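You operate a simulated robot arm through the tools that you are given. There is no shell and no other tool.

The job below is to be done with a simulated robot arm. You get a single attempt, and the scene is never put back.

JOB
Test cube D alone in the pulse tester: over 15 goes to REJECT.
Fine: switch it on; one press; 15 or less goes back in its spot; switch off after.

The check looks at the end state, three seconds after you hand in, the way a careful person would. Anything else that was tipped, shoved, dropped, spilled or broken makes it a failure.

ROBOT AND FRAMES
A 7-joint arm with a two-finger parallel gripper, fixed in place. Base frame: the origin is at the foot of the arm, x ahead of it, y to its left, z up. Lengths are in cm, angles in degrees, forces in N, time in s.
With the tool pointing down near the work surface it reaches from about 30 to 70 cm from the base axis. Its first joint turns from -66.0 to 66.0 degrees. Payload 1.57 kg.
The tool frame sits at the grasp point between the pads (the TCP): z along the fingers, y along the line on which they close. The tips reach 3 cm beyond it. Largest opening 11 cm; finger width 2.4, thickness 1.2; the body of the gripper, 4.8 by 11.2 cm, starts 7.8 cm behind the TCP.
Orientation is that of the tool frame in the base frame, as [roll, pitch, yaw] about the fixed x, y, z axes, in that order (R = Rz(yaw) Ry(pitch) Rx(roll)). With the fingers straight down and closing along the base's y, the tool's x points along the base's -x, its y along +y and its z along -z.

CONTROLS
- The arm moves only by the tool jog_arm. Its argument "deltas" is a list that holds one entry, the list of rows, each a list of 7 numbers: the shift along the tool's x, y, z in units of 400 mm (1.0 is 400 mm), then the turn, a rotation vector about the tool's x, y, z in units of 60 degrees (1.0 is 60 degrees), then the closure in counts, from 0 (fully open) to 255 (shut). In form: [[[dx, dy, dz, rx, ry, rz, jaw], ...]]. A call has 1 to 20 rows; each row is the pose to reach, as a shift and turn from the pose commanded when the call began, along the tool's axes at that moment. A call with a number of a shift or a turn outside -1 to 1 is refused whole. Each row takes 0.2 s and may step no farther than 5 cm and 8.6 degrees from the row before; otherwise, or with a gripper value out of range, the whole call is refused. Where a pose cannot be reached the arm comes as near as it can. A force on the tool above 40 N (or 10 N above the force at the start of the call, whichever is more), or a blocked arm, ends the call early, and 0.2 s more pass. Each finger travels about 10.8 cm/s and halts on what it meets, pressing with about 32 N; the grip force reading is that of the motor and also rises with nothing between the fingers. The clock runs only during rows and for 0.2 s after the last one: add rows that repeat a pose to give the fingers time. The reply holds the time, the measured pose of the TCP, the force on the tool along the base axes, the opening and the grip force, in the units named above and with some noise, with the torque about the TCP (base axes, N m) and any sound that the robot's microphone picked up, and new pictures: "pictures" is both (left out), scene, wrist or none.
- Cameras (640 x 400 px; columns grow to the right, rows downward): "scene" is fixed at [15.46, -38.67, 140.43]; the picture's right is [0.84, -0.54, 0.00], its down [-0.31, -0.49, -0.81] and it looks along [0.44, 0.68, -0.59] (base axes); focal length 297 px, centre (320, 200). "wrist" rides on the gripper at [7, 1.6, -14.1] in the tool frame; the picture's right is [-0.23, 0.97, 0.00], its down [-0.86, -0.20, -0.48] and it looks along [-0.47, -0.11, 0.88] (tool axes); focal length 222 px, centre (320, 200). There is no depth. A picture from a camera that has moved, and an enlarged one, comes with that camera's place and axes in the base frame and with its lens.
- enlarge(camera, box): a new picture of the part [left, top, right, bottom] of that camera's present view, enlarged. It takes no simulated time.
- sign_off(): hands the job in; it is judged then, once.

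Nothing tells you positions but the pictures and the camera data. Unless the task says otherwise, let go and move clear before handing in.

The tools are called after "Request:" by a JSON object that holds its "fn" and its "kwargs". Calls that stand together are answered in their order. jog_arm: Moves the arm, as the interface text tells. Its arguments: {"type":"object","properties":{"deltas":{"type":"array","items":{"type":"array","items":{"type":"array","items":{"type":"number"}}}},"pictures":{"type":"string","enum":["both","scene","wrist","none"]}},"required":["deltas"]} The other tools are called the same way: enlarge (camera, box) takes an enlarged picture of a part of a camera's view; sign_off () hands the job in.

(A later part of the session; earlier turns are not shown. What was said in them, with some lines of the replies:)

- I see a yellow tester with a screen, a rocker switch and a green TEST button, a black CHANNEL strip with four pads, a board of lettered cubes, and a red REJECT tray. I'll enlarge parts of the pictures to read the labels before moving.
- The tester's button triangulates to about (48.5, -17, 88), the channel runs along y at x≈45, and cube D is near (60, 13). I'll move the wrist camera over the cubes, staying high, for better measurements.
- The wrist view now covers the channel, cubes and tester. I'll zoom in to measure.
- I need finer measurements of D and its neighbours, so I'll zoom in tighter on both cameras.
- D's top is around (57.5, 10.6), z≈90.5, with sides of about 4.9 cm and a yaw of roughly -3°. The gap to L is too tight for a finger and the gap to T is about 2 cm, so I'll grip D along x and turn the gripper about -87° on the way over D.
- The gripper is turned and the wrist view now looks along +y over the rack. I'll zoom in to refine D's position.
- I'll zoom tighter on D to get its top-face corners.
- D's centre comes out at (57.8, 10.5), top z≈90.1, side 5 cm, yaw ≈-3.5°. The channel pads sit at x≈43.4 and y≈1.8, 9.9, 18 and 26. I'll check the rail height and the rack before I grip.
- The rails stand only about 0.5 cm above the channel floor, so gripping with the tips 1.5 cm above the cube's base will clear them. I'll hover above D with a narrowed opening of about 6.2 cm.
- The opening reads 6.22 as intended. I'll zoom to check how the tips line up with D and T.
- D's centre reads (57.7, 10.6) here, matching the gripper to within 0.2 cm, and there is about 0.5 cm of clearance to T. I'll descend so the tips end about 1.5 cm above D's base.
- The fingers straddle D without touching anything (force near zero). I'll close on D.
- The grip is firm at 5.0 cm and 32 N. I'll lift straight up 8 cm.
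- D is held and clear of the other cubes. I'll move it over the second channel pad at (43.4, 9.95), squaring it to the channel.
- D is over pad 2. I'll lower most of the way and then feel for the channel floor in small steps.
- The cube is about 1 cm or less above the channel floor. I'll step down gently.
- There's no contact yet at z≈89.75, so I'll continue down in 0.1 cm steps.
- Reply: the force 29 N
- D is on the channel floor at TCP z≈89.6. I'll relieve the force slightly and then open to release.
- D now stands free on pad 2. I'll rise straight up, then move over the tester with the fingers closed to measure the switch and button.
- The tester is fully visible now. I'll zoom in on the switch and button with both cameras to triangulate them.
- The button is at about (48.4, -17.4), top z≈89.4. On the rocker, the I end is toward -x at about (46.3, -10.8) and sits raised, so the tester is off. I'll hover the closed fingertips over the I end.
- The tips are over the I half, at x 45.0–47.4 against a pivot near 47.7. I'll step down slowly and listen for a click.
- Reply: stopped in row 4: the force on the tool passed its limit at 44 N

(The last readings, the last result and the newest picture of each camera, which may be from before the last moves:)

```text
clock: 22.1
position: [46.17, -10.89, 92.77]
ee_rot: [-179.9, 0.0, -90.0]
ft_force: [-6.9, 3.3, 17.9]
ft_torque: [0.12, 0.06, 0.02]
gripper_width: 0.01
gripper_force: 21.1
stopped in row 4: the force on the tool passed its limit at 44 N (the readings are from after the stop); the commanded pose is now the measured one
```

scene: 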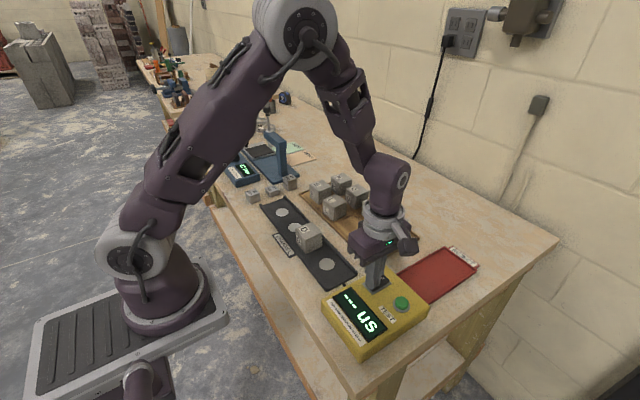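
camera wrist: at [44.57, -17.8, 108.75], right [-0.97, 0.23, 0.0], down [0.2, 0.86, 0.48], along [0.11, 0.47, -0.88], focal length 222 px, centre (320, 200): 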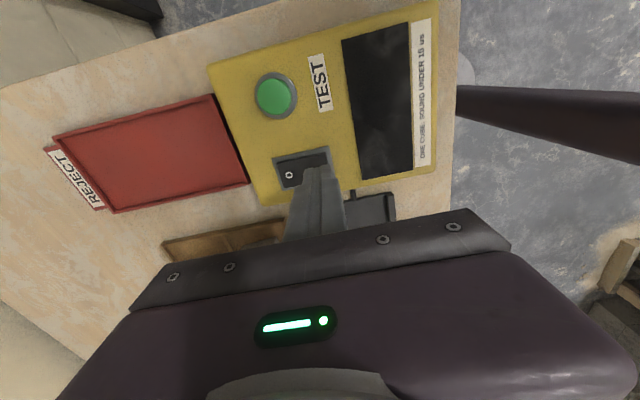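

The display lit up with "--- us", so the tester is on. I'll lift straight off the switch.

Request:
{"fn": "jog_arm", "kwargs": {"deltas": [[[0, 0, -0.02, 0, 0, 0, 255], [0, 0, -0.06, 0, 0, 0, 255], [0, 0, -0.1, 0, 0, 0, 255], [0, 0, -0.1, 0, 0, 0, 255]]]}}

Request:
{"fn": "enlarge", "kwargs": {"camera": "scene", "box": [310, 245, 440, 365]}}

Request:
{"fn": "enlarge", "kwargs": {"camera": "wrist", "box": [220, 0, 440, 200]}}

```text
clock: 23.1
position: [46.37, -10.91, 96.71]
ee_rot: [-179.8, -0.1, -89.9]
ft_force: [-0.4, 0.6, 0.3]
ft_torque: [0.01, -0.03, -0.01]
gripper_width: 0.0
gripper_force: 21.2
camera wrist: at [44.59, -17.89, 110.95], right [-0.97, 0.23, 0.0], down [0.2, 0.86, 0.48], along [0.11, 0.46, -0.88], focal length 222 px, centre (320, 200)
```

scene: 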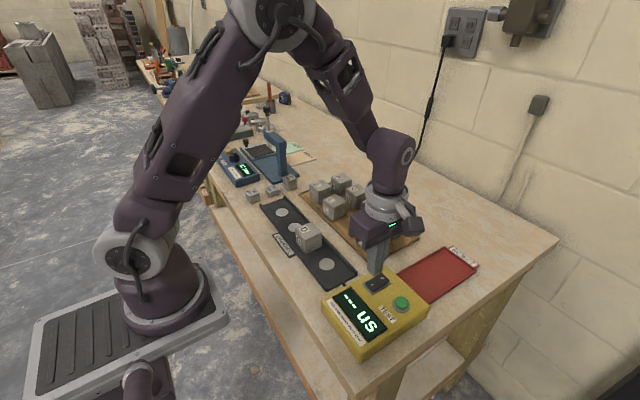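
wrist: 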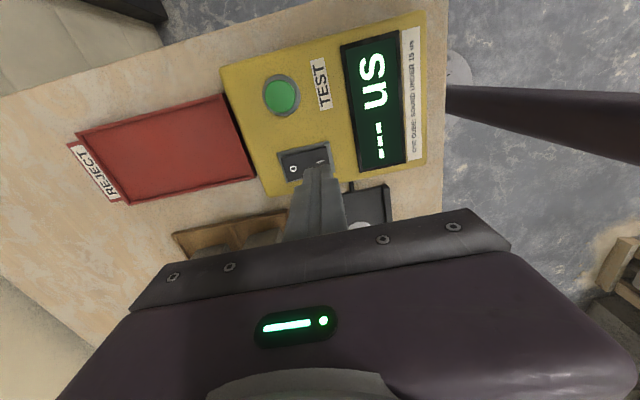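

```text
3.33 times, centred on (375, 305) of scene
camera zoom: at [15.46, -38.67, 140.43], right [0.84, -0.54, 0.0], down [-0.31, -0.49, -0.81], along [0.44, 0.68, -0.59], focal length 991 px, centre (137, -150)
```

zoom: 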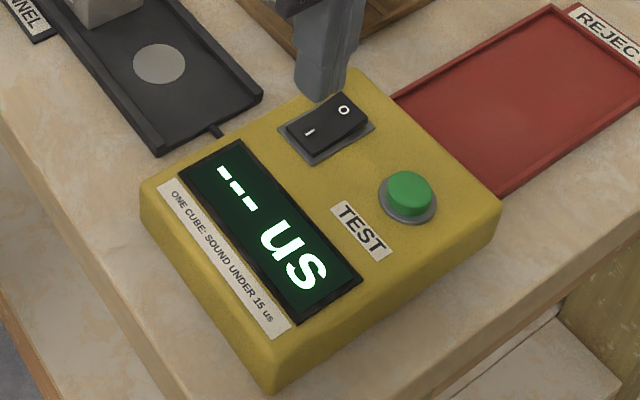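

```text
2.00 times, centred on (330, 100) of wrist
camera zoom: at [44.59, -17.89, 110.95], right [-0.97, 0.23, 0.0], down [0.2, 0.86, 0.48], along [0.11, 0.46, -0.88], focal length 444 px, centre (300, 400)
```

zoom: 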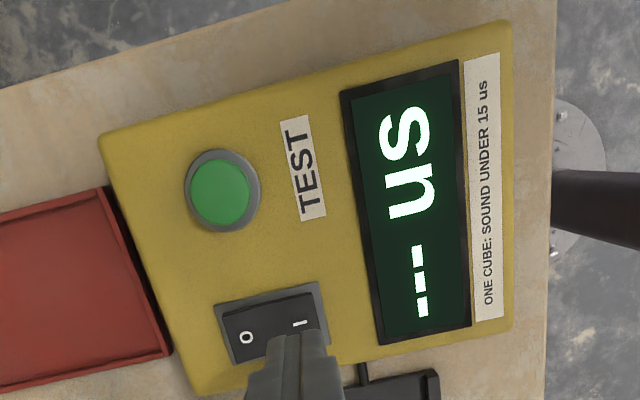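

The tester is on, showing "---". Next I'll hover over the green button at (48.3, -17.45).

Request:
{"fn": "jog_arm", "kwargs": {"deltas": [[[0.055, -0.0165, 0, 0, 0, 0, 255], [0.11, -0.033, 0, 0, 0, 0, 255], [0.164, -0.05, 0, 0, 0, 0, 255], [0.164, -0.05, 0.05, 0, 0, 0, 255], [0.164, -0.05, 0.05, 0, 0, 0, 255]]]}}

Request:
{"fn": "enlarge", "kwargs": {"camera": "scene", "box": [330, 245, 460, 355]}}

Request:
{"fn": "enlarge", "kwargs": {"camera": "wrist", "box": [230, 90, 430, 230]}}

```text
clock: 24.2
position: [48.34, -17.42, 94.59]
ee_rot: [-179.8, -0.1, -90.0]
ft_force: [-0.1, 0.5, 0.1]
ft_torque: [0.01, 0.0, -0.01]
gripper_width: 0.01
gripper_force: 21.4
camera wrist: at [46.61, -24.52, 108.85], right [-0.97, 0.23, 0.0], down [0.2, 0.86, 0.48], along [0.11, 0.46, -0.88], focal length 222 px, centre (320, 200)
```

scene: 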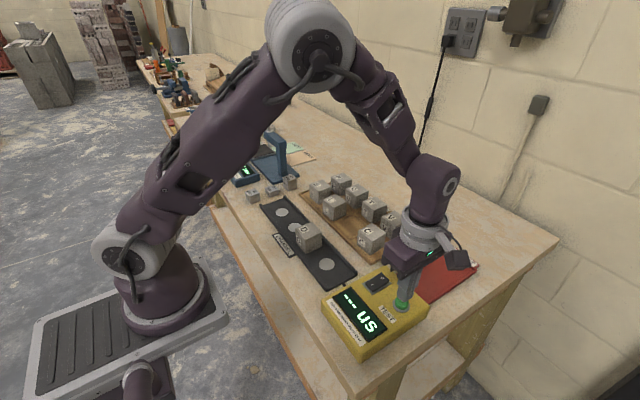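
wrist: 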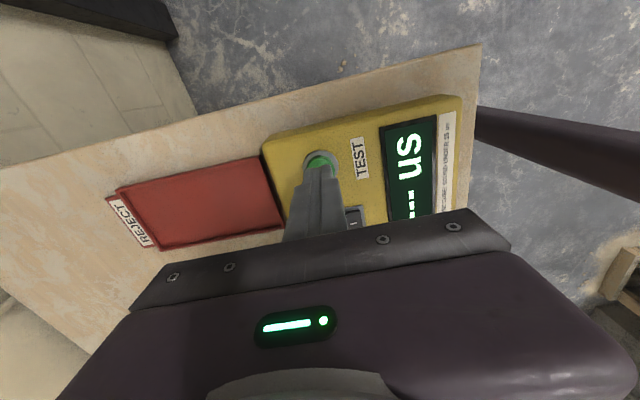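

```text
3.64 times, centred on (395, 300) of scene
camera zoom: at [15.46, -38.67, 140.43], right [0.84, -0.54, 0.0], down [-0.31, -0.49, -0.81], along [0.44, 0.68, -0.59], focal length 1081 px, centre (47, -164)
```

zoom: 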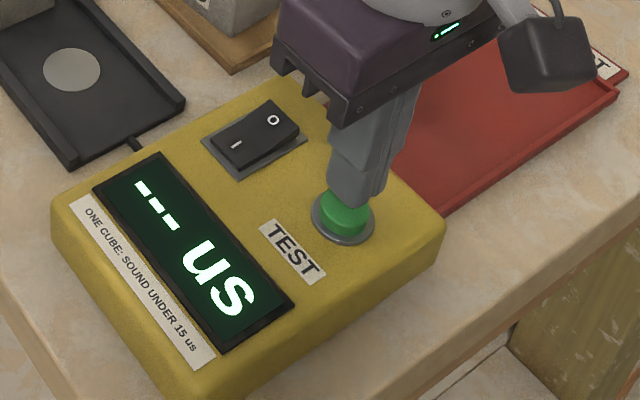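

```text
2.86 times, centred on (330, 160) of wrist
camera zoom: at [46.61, -24.52, 108.85], right [-0.97, 0.23, 0.0], down [0.2, 0.86, 0.48], along [0.11, 0.46, -0.88], focal length 635 px, centre (291, 314)
```

zoom: 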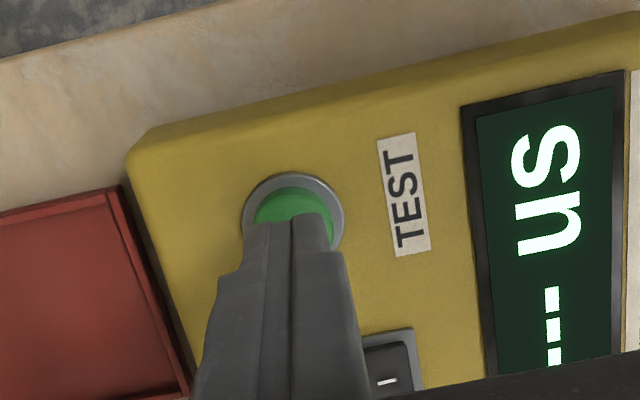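

The tips are centred over the button. I'll press once in one slow downward motion, then go straight back up.

Request:
{"fn": "jog_arm", "kwargs": {"deltas": [[[0, 0, 0.015, 0, 0, 0, 255], [0, 0, 0.03, 0, 0, 0, 255], [0, 0, 0.04, 0, 0, 0, 255], [0, 0, 0.045, 0, 0, 0, 255], [0, 0, 0.045, 0, 0, 0, 255]]], "pictures": "scene"}}

```text
clock: 25.4
position: [48.32, -17.48, 92.88]
ee_rot: [-180.0, 0.0, -90.0]
ft_force: [-0.3, -0.4, 2.7]
ft_torque: [0.01, 0.03, -0.01]
gripper_width: 0.0
gripper_force: 21.4
heard: click
```

scene: 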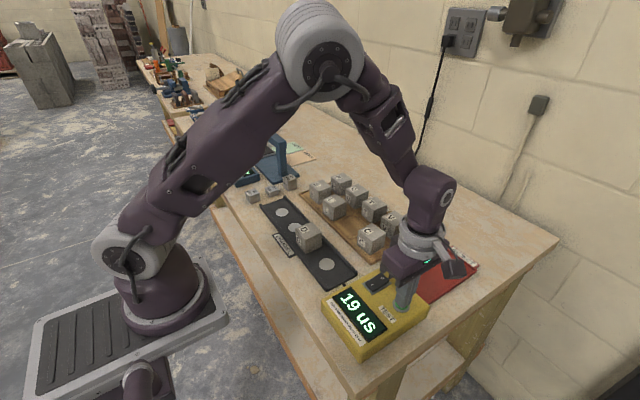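

A click was heard and the display changed to what looks like 19 µs. I'll read it closely and then lift straight off the button.

Request:
{"fn": "enlarge", "kwargs": {"camera": "scene", "box": [320, 270, 430, 360]}}

Request:
{"fn": "jog_arm", "kwargs": {"deltas": [[[0, 0, -0.03, 0, 0, 0, 255], [0, 0, -0.09, 0, 0, 0, 255], [0, 0, -0.15, 0, 0, 0, 255], [0, 0, -0.15, 0, 0, 0, 255]]]}}

Request:
{"fn": "enlarge", "kwargs": {"camera": "wrist", "box": [340, 60, 500, 220]}}

Request:
{"fn": "enlarge", "kwargs": {"camera": "scene", "box": [320, 270, 430, 360]}}

```text
4.44 times, centred on (375, 315) of scene
camera zoom: at [15.45, -38.67, 140.43], right [0.84, -0.54, 0.0], down [-0.31, -0.49, -0.81], along [0.44, 0.68, -0.59], focal length 1321 px, centre (76, -311)
```

zoom: 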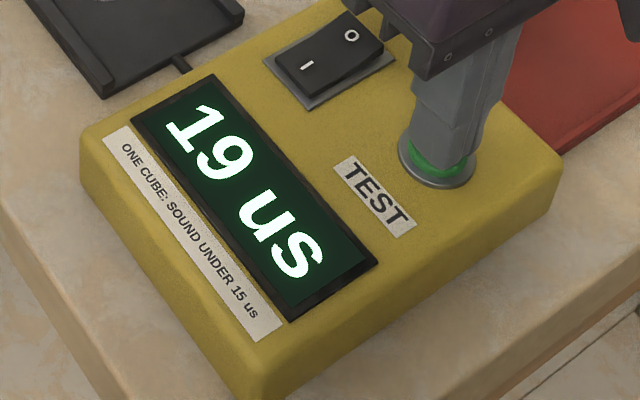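

```text
clock: 26.4
position: [48.22, -17.45, 98.97]
ee_rot: [-179.9, -0.1, -89.9]
ft_force: [0.4, 0.1, 0.9]
ft_torque: [0.01, -0.02, -0.01]
gripper_width: 0.02
gripper_force: 21.5
camera wrist: at [46.57, -24.59, 113.18], right [-0.97, 0.23, 0.0], down [0.2, 0.86, 0.48], along [0.11, 0.47, -0.88], focal length 222 px, centre (320, 200)
```

scene: 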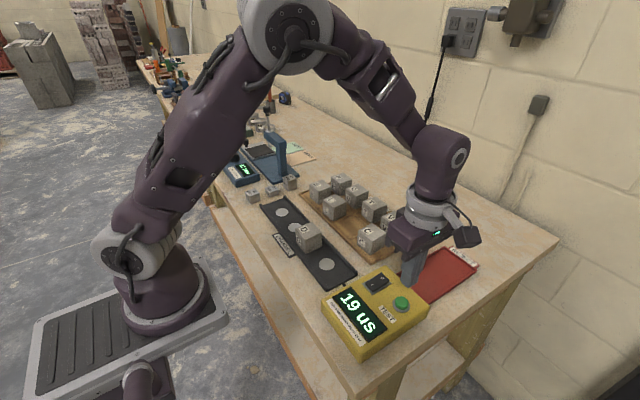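
wrist: 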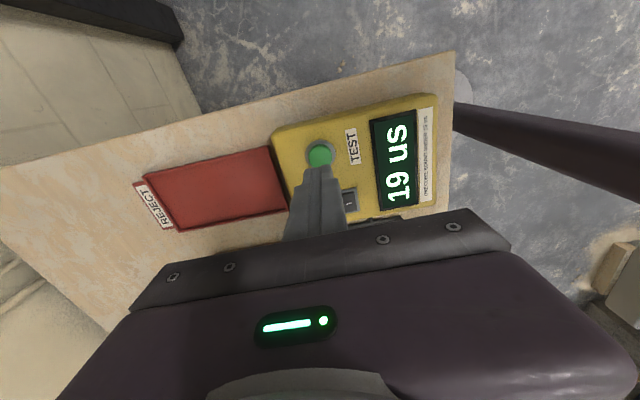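

```text
2.50 times, centred on (420, 140) of wrist
camera zoom: at [46.57, -24.59, 113.18], right [-0.97, 0.23, 0.0], down [0.2, 0.86, 0.48], along [0.11, 0.47, -0.88], focal length 555 px, centre (70, 350)
```

zoom: 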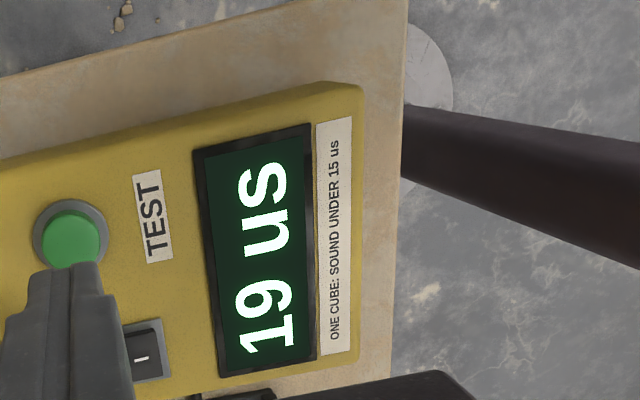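

```text
4.44 times, centred on (375, 315) of scene
camera zoom: at [15.46, -38.67, 140.43], right [0.84, -0.54, 0.0], down [-0.31, -0.49, -0.81], along [0.44, 0.68, -0.59], focal length 1321 px, centre (76, -311)
```

zoom: 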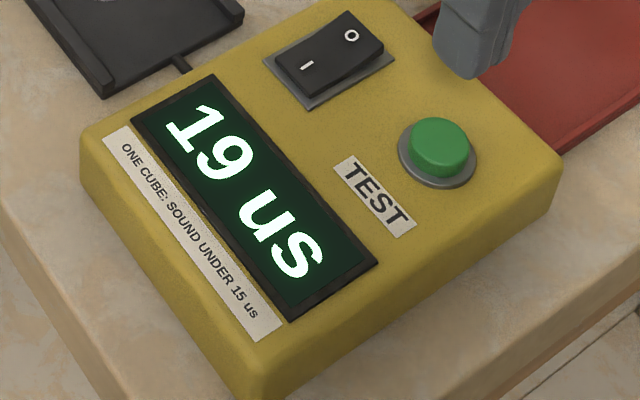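

The reading is 19 µs, which is over 15, so D goes to REJECT. The gripper is already closed beside the tester, so I'll switch it off first by hovering over the O end at (49.2, -10.75).

Request:
{"fn": "jog_arm", "kwargs": {"deltas": [[[-0.06, -0.008, 0, 0, 0, 0, 255], [-0.12, -0.016, 0, 0, 0, 0, 255], [-0.1675, -0.0225, 0, 0, 0, 0, 255], [-0.1675, -0.0225, 0.06, 0, 0, 0, 255], [-0.1675, -0.0225, 0.105, 0, 0, 0, 255], [-0.1675, -0.0225, 0.105, 0, 0, 0, 255]]]}}

Request:
{"fn": "enlarge", "kwargs": {"camera": "scene", "box": [330, 235, 440, 335]}}

Request:
{"fn": "enlarge", "kwargs": {"camera": "wrist", "box": [240, 110, 420, 220]}}

```text
clock: 27.9
position: [49.12, -10.86, 94.67]
ee_rot: [-179.9, -0.1, -90.0]
ft_force: [0.1, 0.1, 0.1]
ft_torque: [-0.03, -0.02, 0.03]
gripper_width: 0.0
gripper_force: 21.6
camera wrist: at [47.47, -17.92, 108.93], right [-0.97, 0.23, 0.0], down [0.2, 0.86, 0.48], along [0.11, 0.46, -0.88], focal length 222 px, centre (320, 200)
```

scene: 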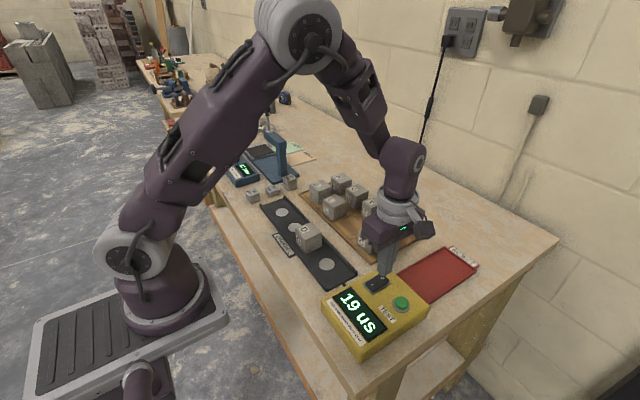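
wrist: 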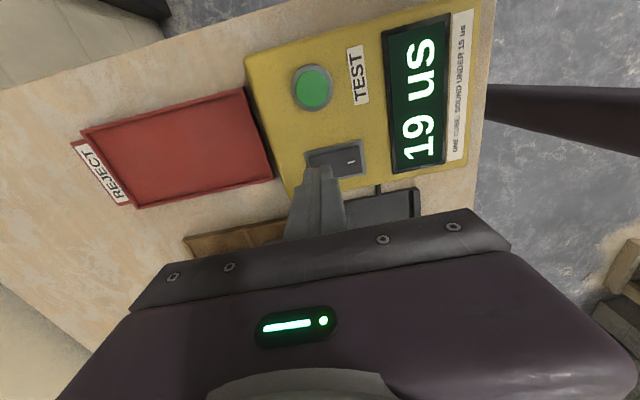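

```text
4.00 times, centred on (385, 285) of scene
camera zoom: at [15.46, -38.67, 140.43], right [0.84, -0.54, 0.0], down [-0.31, -0.49, -0.81], along [0.44, 0.68, -0.59], focal length 1189 px, centre (60, -140)
```

zoom: 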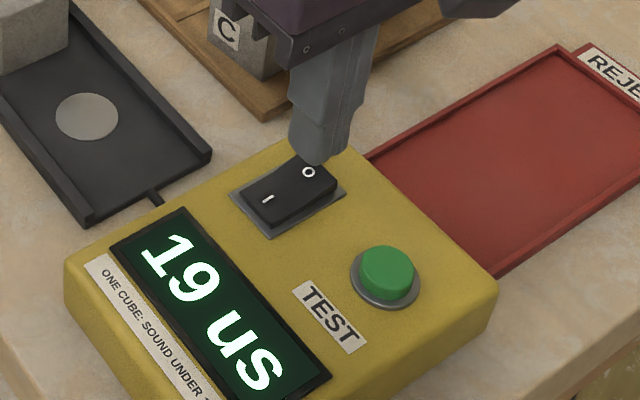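

```text
3.56 times, centred on (330, 165) of wrist
camera zoom: at [47.47, -17.92, 108.93], right [-0.97, 0.23, 0.0], down [0.2, 0.86, 0.48], along [0.11, 0.46, -0.88], focal length 790 px, centre (284, 324)
```

zoom: 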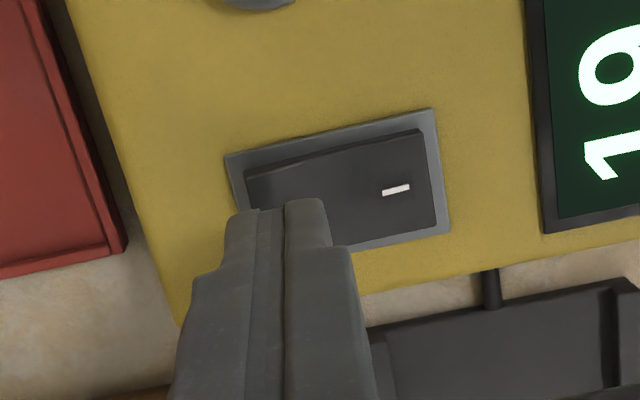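

The tips are over the O half. I'll press down slowly until the display goes dark.

Request:
{"fn": "jog_arm", "kwargs": {"deltas": [[[0, 0, 0.015, 0, 0, 0, 255], [0, 0, 0.03, 0, 0, 0, 255], [0, 0, 0.04, 0, 0, 0, 255], [0, 0, 0.045, 0, 0, 0, 255]]], "pictures": "scene"}}

```text
clock: 28.9
position: [49.2, -10.72, 92.88]
ee_rot: [-179.8, -0.1, -89.9]
ft_force: [0.1, -0.4, -0.3]
ft_torque: [-0.02, 0.03, 0.0]
gripper_width: 0.0
gripper_force: 21.0
```

scene: 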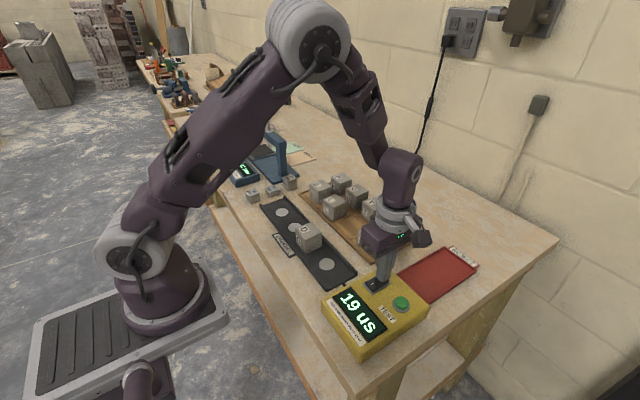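

Request:
{"fn": "jog_arm", "kwargs": {"deltas": [[[0, 0, 0.0025, 0, 0, 0, 255], [0, 0, 0.005, 0, 0, 0, 255], [0, 0, 0.0075, 0, 0, 0, 255], [0, 0, 0.01, 0, 0, 0, 255], [0, 0, 0.0125, 0, 0, 0, 255]]], "pictures": "scene"}}

```text
clock: 29.7
position: [49.12, -10.79, 92.71]
ee_rot: [-179.7, -0.2, -89.9]
ft_force: [-6.5, 3.4, 13.6]
ft_torque: [0.16, 0.32, -0.06]
gripper_width: 0.01
gripper_force: 21.3
stopped in row 4: the force on the tool passed its limit at 44 N (the readings are from after the stop); the commanded pose is now the measured one
```

scene: 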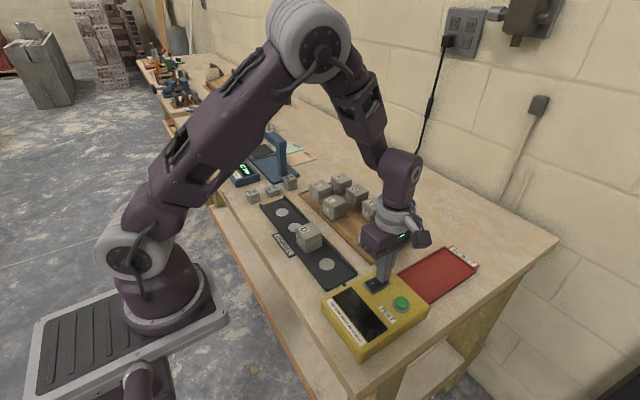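

The display is dark, so the tester is off. I'll lift straight up and move back above D with the gripper partly open.

Request:
{"fn": "jog_arm", "kwargs": {"deltas": [[[0, 0, -0.03, 0, 0, 0, 255], [0, 0, -0.12, 0, 0, 0, 255], [0, 0, -0.22, 0, 0, 0, 255], [0, 0, -0.3, 0, 0, 0, 255], [-0.1, 0.028, -0.3, 0, 0, 0, 200], [-0.2, 0.056, -0.3, 0, 0, 0, 150], [-0.3, 0.084, -0.3, 0, 0, 0, 106], [-0.4, 0.112, -0.3, 0, 0, 0, 106], [-0.48, 0.135, -0.3, 0, 0, 0, 106], [-0.52, 0.145, -0.3, 0, 0, 0, 106], [-0.52, 0.145, -0.3, 0, 0, 0, 106]]]}}

Request:
{"fn": "enlarge", "kwargs": {"camera": "wrist", "box": [230, 60, 410, 220]}}

Request:
{"fn": "enlarge", "kwargs": {"camera": "scene", "box": [310, 255, 440, 365]}}

```text
clock: 32.1
position: [43.3, 10.07, 104.7]
ee_rot: [-179.8, -0.1, -90.0]
ft_force: [0.1, 0.6, -0.1]
ft_torque: [-0.01, 0.0, 0.0]
gripper_width: 6.43
gripper_force: 0.1
camera wrist: at [41.5, 3.04, 118.87], right [-0.97, 0.23, 0.0], down [0.2, 0.86, 0.48], along [0.11, 0.46, -0.88], focal length 222 px, centre (320, 200)
```

scene: 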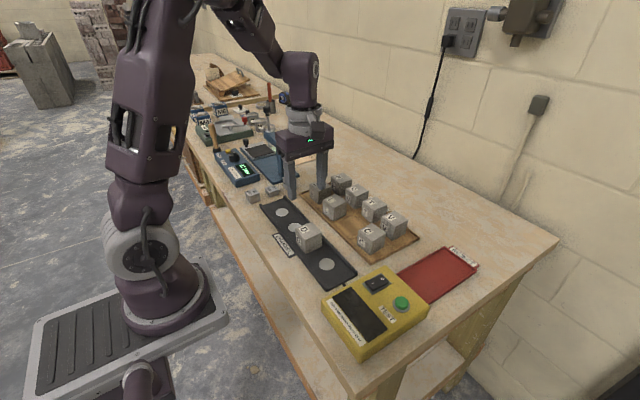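
wrist: 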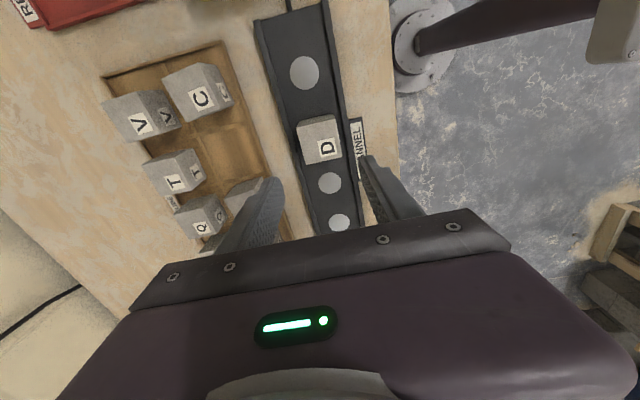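

```text
2.50 times, centred on (320, 140) of wrist
camera zoom: at [41.5, 3.04, 118.87], right [-0.97, 0.23, 0.0], down [0.2, 0.86, 0.48], along [0.11, 0.46, -0.88], focal length 555 px, centre (320, 350)
```

zoom: 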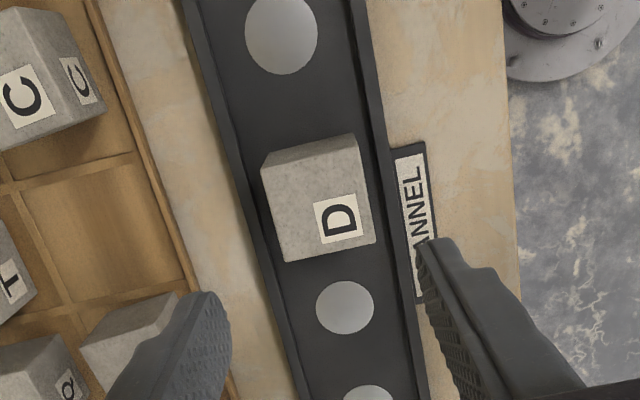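

```text
3.64 times, centred on (375, 310) of scene
camera zoom: at [15.46, -38.67, 140.43], right [0.84, -0.54, 0.0], down [-0.31, -0.49, -0.81], along [0.44, 0.68, -0.59], focal length 1081 px, centre (120, -200)
```

zoom: 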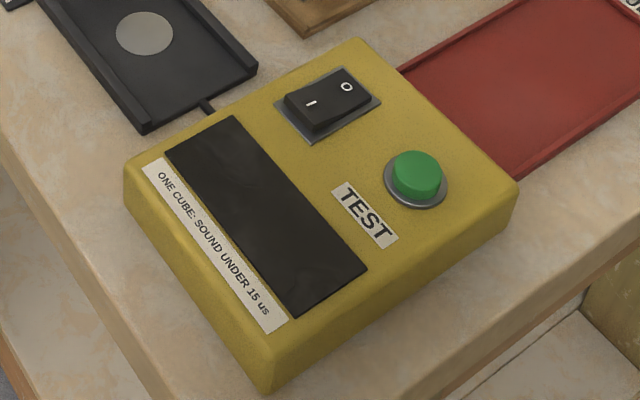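

The tester is off with the O end down, and D is under the gripper at (43.2, 10.0). I'll descend around D.

Request:
{"fn": "jog_arm", "kwargs": {"deltas": [[[0, 0, 0.09, 0, 0, 0, 106], [0, 0, 0.18, 0, 0, 0, 106], [0, 0, 0.24, 0, 0, 0, 106], [0, 0, 0.29, 0, 0, 0, 106], [0, 0, 0.33, 0, 0, 0, 106], [0, 0, 0.355, 0, 0, 0, 106], [0, 0, 0.375, 0, 0, 0, 106], [0, 0, 0.375, 0, 0, 0, 106]]]}}

```text
clock: 33.9
position: [43.43, 9.98, 89.69]
ee_rot: [-179.8, -0.1, -90.0]
ft_force: [-0.4, -0.4, -1.1]
ft_torque: [0.0, 0.01, 0.0]
gripper_width: 6.43
gripper_force: 0.1
camera wrist: at [41.69, 3.0, 103.8], right [-0.97, 0.23, 0.0], down [0.2, 0.86, 0.48], along [0.11, 0.46, -0.88], focal length 222 px, centre (320, 200)
```

scene: 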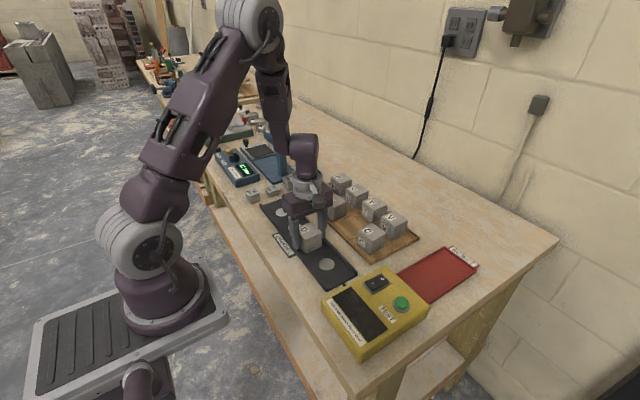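
wrist: 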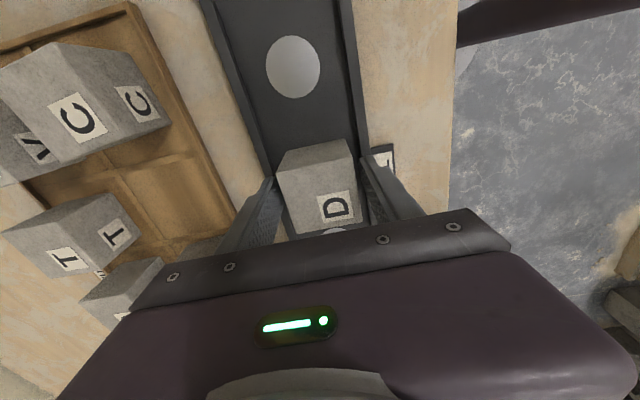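

Both fingers straddle D without contact. I'll close, then lift to a height well above the other cubes and the tester.

Request:
{"fn": "jog_arm", "kwargs": {"deltas": [[[0, 0, 0, 0, 0, 0, 150], [0, 0, 0, 0, 0, 0, 190], [0, 0, 0, 0, 0, 0, 200], [0, 0, 0, 0, 0, 0, 200]]], "pictures": "none"}}

Request:
{"fn": "jog_arm", "kwargs": {"deltas": [[[0, 0, -0.03, 0, 0, 0, 200], [0, 0, -0.1, 0, 0, 0, 200], [0, 0, -0.18, 0, 0, 0, 200], [0, 0, -0.27, 0, 0, 0, 200], [0, 0, -0.34, 0, 0, 0, 200], [0, 0, -0.34, 0, 0, 0, 200]]]}}

```text
clock: 34.9
position: [43.46, 9.99, 89.71]
ee_rot: [-179.9, -0.1, -90.0]
ft_force: [0.6, 0.9, -0.4]
ft_torque: [0.01, 0.01, 0.0]
gripper_width: 4.99
gripper_force: 32.0
```

```text
clock: 36.3
position: [43.34, 9.88, 103.2]
ee_rot: [-179.8, -0.1, -90.0]
ft_force: [-0.3, 0.8, -2.5]
ft_torque: [0.01, -0.04, -0.01]
gripper_width: 4.99
gripper_force: 32.3
camera wrist: at [41.48, 2.98, 117.38], right [-0.97, 0.23, 0.0], down [0.2, 0.86, 0.48], along [0.11, 0.46, -0.88], focal length 222 px, centre (320, 200)
```

scene: 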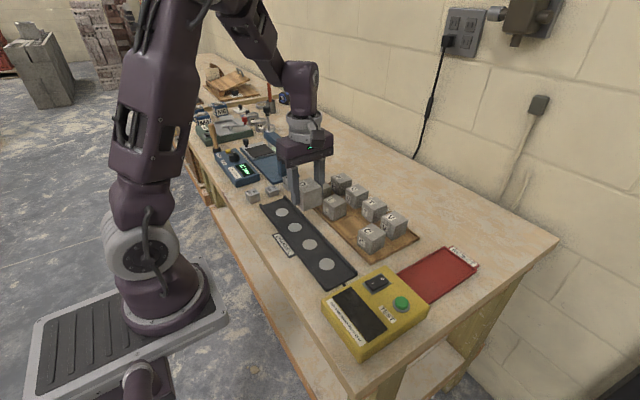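
wrist: 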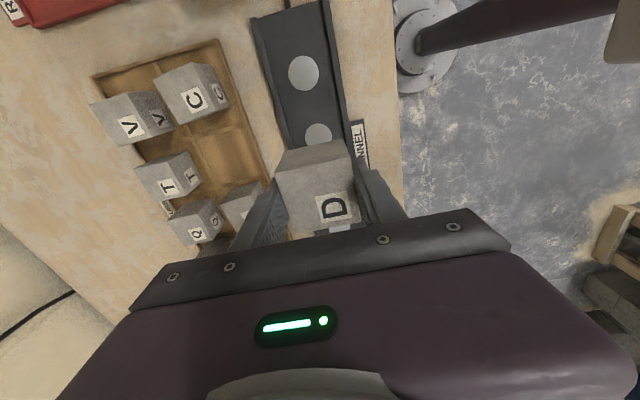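

D is held again. The REJECT tray spans about x 54.7–72 and y -19 to -9.7, so I'll carry D over to (62.5, -14.3) at this height.

Request:
{"fn": "jog_arm", "kwargs": {"deltas": [[[0.045, -0.036, 0, 0, 0, 0, 200], [0.12, -0.095, 0, 0, 0, 0, 200], [0.2, -0.158, 0, 0, 0, 0, 200], [0.28, -0.221, 0, 0, 0, 0, 200], [0.36, -0.284, 0, 0, 0, 0, 200], [0.44, -0.347, 0, 0, 0, 0, 200], [0.52, -0.41, 0, 0, 0, 0, 200], [0.58, -0.458, 0, 0, 0, 0, 200], [0.6055, -0.478, 0, 0, 0, 0, 200], [0.6055, -0.478, 0, 0, 0, 0, 200]]]}}

Request:
{"fn": "enlarge", "kwargs": {"camera": "wrist", "box": [180, 40, 460, 230]}}

Request:
{"fn": "enlarge", "kwargs": {"camera": "scene", "box": [360, 170, 500, 310]}}

```text
clock: 38.5
position: [62.36, -14.31, 103.26]
ee_rot: [-179.8, -0.1, -89.9]
ft_force: [0.0, 0.0, -2.9]
ft_torque: [-0.03, 0.02, 0.0]
gripper_width: 4.99
gripper_force: 32.4
camera wrist: at [60.67, -21.32, 117.5], right [-0.97, 0.23, 0.0], down [0.2, 0.86, 0.48], along [0.11, 0.46, -0.88], focal length 222 px, centre (320, 200)
```

scene: 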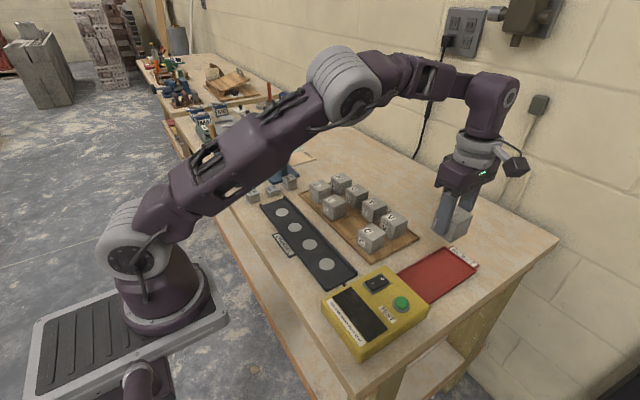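
wrist: 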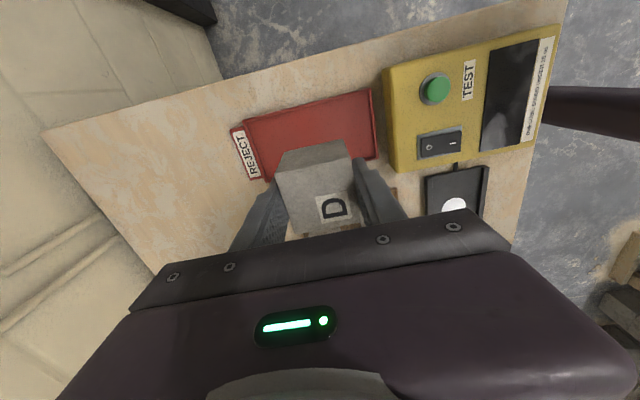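

```text
2.11 times, centred on (320, 135) of wrist
camera zoom: at [60.67, -21.32, 117.5], right [-0.97, 0.23, 0.0], down [0.2, 0.86, 0.48], along [0.11, 0.46, -0.88], focal length 468 px, centre (320, 337)
```

zoom: 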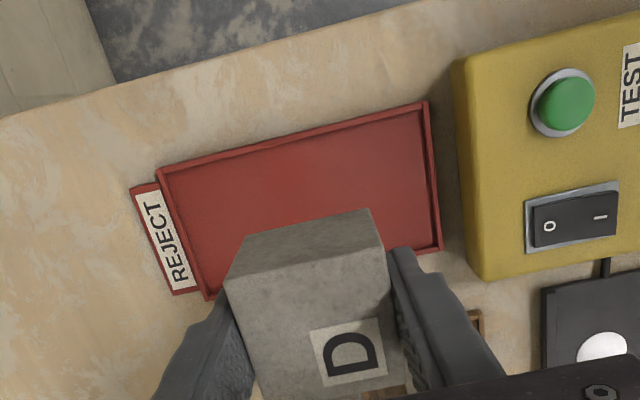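

```text
2.86 times, centred on (430, 240) of scene
camera zoom: at [15.46, -38.67, 140.43], right [0.84, -0.54, 0.0], down [-0.31, -0.49, -0.81], along [0.44, 0.68, -0.59], focal length 849 px, centre (6, 86)
```

zoom: 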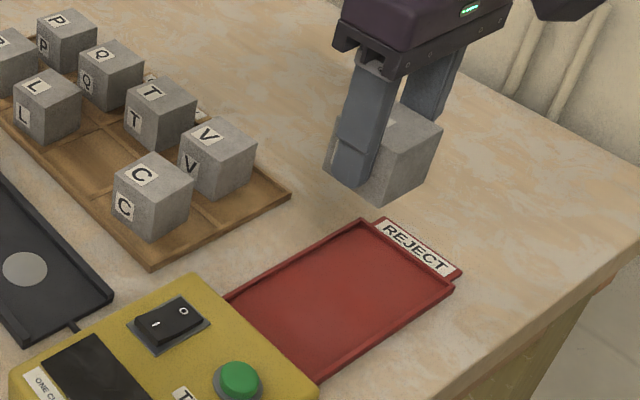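

The tray's measured centre y is -14.25, so D is well centred over it. I'll lower most of the way.

Request:
{"fn": "jog_arm", "kwargs": {"deltas": [[[0, 0, 0.07, 0, 0, 0, 200], [0, 0, 0.15, 0, 0, 0, 200], [0, 0, 0.22, 0, 0, 0, 200], [0, 0, 0.28, 0, 0, 0, 200], [0, 0, 0.315, 0, 0, 0, 200], [0, 0, 0.315, 0, 0, 0, 200]]]}}

Request:
{"fn": "enlarge", "kwargs": {"camera": "scene", "box": [380, 210, 500, 310]}}

```text
clock: 39.9
position: [62.34, -14.23, 90.8]
ee_rot: [-179.8, -0.1, -90.0]
ft_force: [0.9, -0.6, -3.2]
ft_torque: [0.02, -0.02, 0.0]
gripper_width: 4.98
gripper_force: 32.1
camera wrist: at [60.75, -21.26, 104.92], right [-0.97, 0.23, 0.0], down [0.2, 0.86, 0.48], along [0.11, 0.46, -0.88], focal length 222 px, centre (320, 200)
```

scene: 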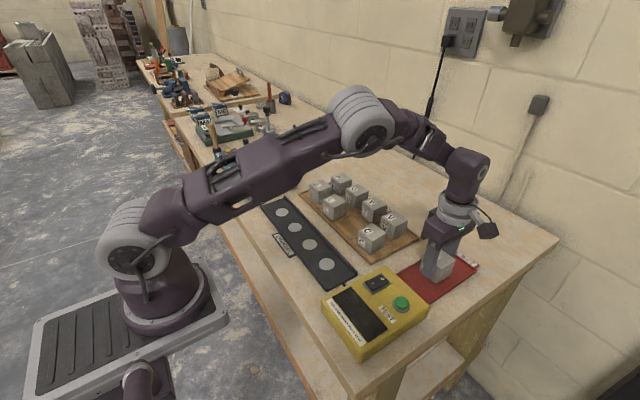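
wrist: 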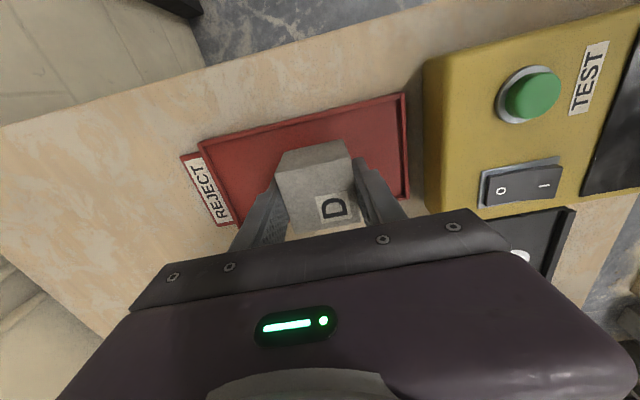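

```text
4.00 times, centred on (440, 260) of scene
camera zoom: at [15.46, -38.67, 140.43], right [0.84, -0.54, 0.0], down [-0.31, -0.49, -0.81], along [0.44, 0.68, -0.59], focal length 1189 px, centre (-160, -40)
```

zoom: 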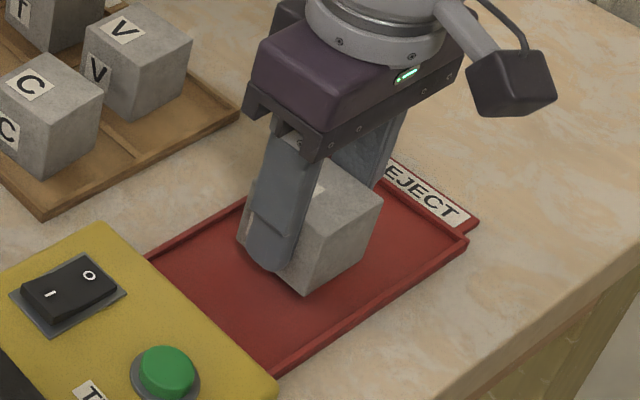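

D is inside the tray outline, about 1 cm above its floor. I'll step down to contact.

Request:
{"fn": "jog_arm", "kwargs": {"deltas": [[[0, 0, 0.007, 0, 0, 0, 200], [0, 0, 0.014, 0, 0, 0, 200], [0, 0, 0.02, 0, 0, 0, 200], [0, 0, 0.02, 0, 0, 0, 200]]], "pictures": "none"}}

```text
clock: 40.9
position: [62.5, -14.19, 89.95]
ee_rot: [-179.8, -0.1, -90.1]
ft_force: [0.1, 0.2, -3.6]
ft_torque: [-0.01, 0.0, -0.02]
gripper_width: 4.96
gripper_force: 32.5
```

Request:
{"fn": "jog_arm", "kwargs": {"deltas": [[[0, 0, 0.003, 0, 0, 0, 200], [0, 0, 0.006, 0, 0, 0, 200], [0, 0, 0.006, 0, 0, 0, 200]]], "pictures": "none"}}

```text
clock: 41.7
position: [62.5, -14.32, 89.77]
ee_rot: [-179.8, -0.1, -90.1]
ft_force: [-0.4, 0.0, -3.2]
ft_torque: [0.03, -0.02, -0.01]
gripper_width: 4.98
gripper_force: 32.0
```

Request:
{"fn": "jog_arm", "kwargs": {"deltas": [[[0, 0, 0.0025, 0, 0, 0, 200], [0, 0, 0.005, 0, 0, 0, 200], [0, 0, 0.005, 0, 0, 0, 200]]], "pictures": "none"}}

```text
clock: 42.5
position: [62.5, -14.28, 89.45]
ee_rot: [-179.7, -0.3, -90.0]
ft_force: [-3.6, 0.2, 13.7]
ft_torque: [0.24, 0.55, 0.01]
gripper_width: 4.97
gripper_force: 32.2
```

D has touched the tray floor. I'll open gently to release it.

Request:
{"fn": "jog_arm", "kwargs": {"deltas": [[[0, 0, 0, 0, 0, 0, 180], [0, 0, 0, 0, 0, 0, 130], [0, 0, 0, 0, 0, 0, 100], [0, 0, 0, 0, 0, 0, 100]]]}}

Request:
{"fn": "enlarge", "kwargs": {"camera": "scene", "box": [380, 210, 500, 310]}}

```text
clock: 43.5
position: [62.55, -14.24, 89.49]
ee_rot: [-179.8, -0.2, -89.9]
ft_force: [0.0, 0.3, 0.5]
ft_torque: [-0.01, 0.0, -0.03]
gripper_width: 6.69
gripper_force: 0.1
camera wrist: at [60.82, -21.28, 103.62], right [-0.97, 0.23, 0.0], down [0.2, 0.86, 0.48], along [0.11, 0.46, -0.88], focal length 222 px, centre (320, 200)
```

scene: 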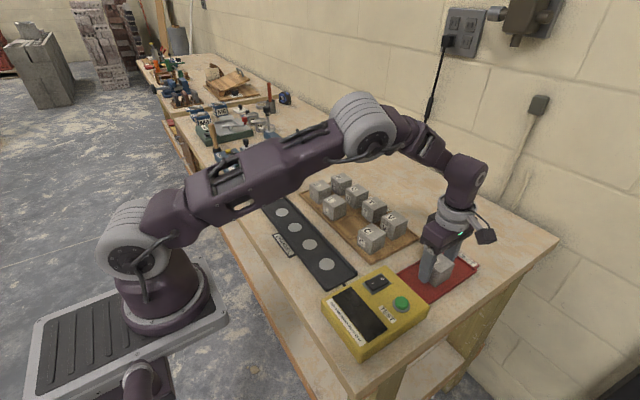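
wrist: 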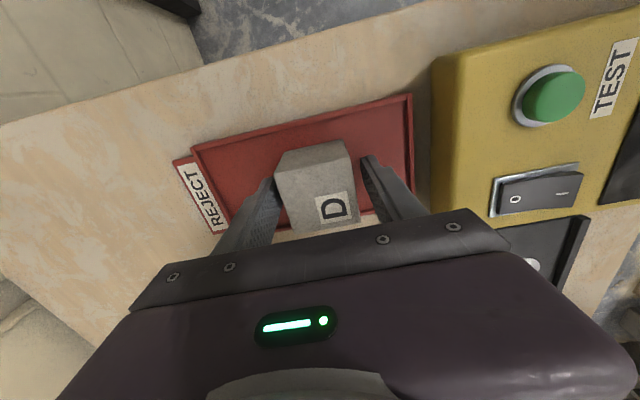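

```text
4.00 times, centred on (440, 260) of scene
camera zoom: at [15.46, -38.67, 140.43], right [0.84, -0.54, 0.0], down [-0.31, -0.49, -0.81], along [0.44, 0.68, -0.59], focal length 1189 px, centre (-160, -40)
```

zoom: 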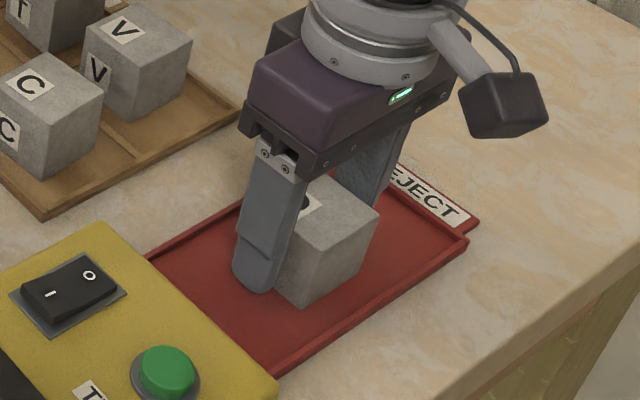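

D is resting in the REJECT tray with the gripper open. I'll rise straight up and then back the arm away from the work area.

Request:
{"fn": "jog_arm", "kwargs": {"deltas": [[[0, 0, -0.04, 0, 0, 0, 100], [0, 0, -0.13, 0, 0, 0, 100], [0, 0, -0.24, 0, 0, 0, 100], [0, 0, -0.35, 0, 0, 0, 100], [0, 0, -0.46, 0, 0, 0, 100], [0, 0.1, -0.5, 0, 0, 0, 100], [0, 0.2, -0.52, 0, 0, 0, 100], [0, 0.3, -0.53, 0, 0, 0, 100], [0, 0.4, -0.53, 0, 0, 0, 100], [0, 0.4, -0.53, 0, 0, 0, 100]]]}}

Request:
{"fn": "enlarge", "kwargs": {"camera": "scene", "box": [240, 165, 500, 365]}}

Request:
{"fn": "enlarge", "kwargs": {"camera": "scene", "box": [380, 210, 500, 310]}}

```text
clock: 45.7
position: [46.39, -14.09, 110.63]
ee_rot: [-179.8, -0.1, -90.0]
ft_force: [0.0, -0.2, -0.6]
ft_torque: [-0.01, -0.01, -0.01]
gripper_width: 6.69
gripper_force: 0.1
camera wrist: at [44.67, -21.23, 124.84], right [-0.97, 0.23, 0.0], down [0.2, 0.86, 0.48], along [0.11, 0.46, -0.88], focal length 222 px, centre (320, 200)
```

scene: 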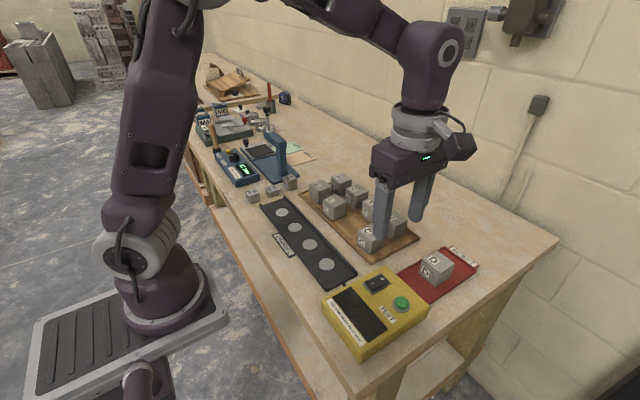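
wrist: 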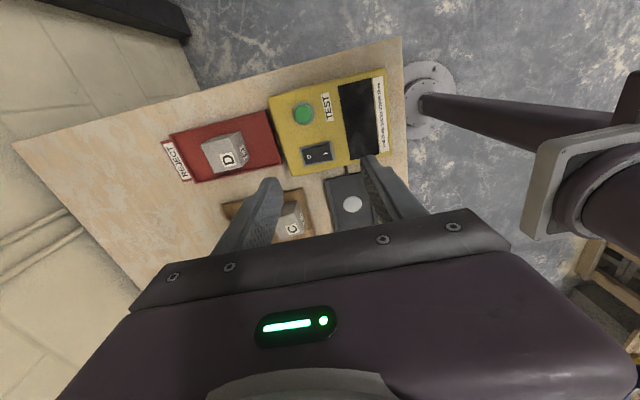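

```text
2.00 times, centred on (370, 265) of scene
camera zoom: at [15.45, -38.67, 140.43], right [0.84, -0.54, 0.0], down [-0.31, -0.49, -0.81], along [0.44, 0.68, -0.59], focal length 594 px, centre (220, 70)
```

zoom: 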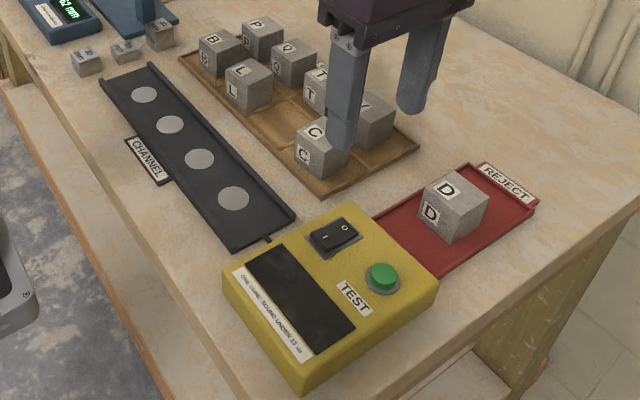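

```text
4.00 times, centred on (440, 260) of scene
camera zoom: at [15.45, -38.67, 140.43], right [0.84, -0.54, 0.0], down [-0.31, -0.49, -0.81], along [0.44, 0.68, -0.59], focal length 1189 px, centre (-160, -40)
```

zoom: 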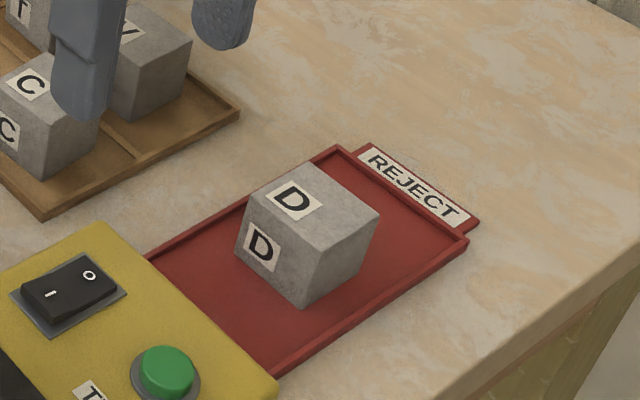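

D sits flat inside the REJECT tray and the tester is off with its display dark. The channel is empty, the other seven cubes are in their places, and the arm is well clear. I'm handing in.

Request:
{"fn": "sign_off", "kwargs": {}}

```text
The job is handed in.
```

Cube D read 19 µs, which is over 15, so it is now in the REJECT tray.

I tested it alone in the channel with a single press. The tester was switched on for the test and switched off afterwards, and its display is dark.

The other seven cubes looked undisturbed in the last pictures. I let go of D and moved the arm clear before handing in.
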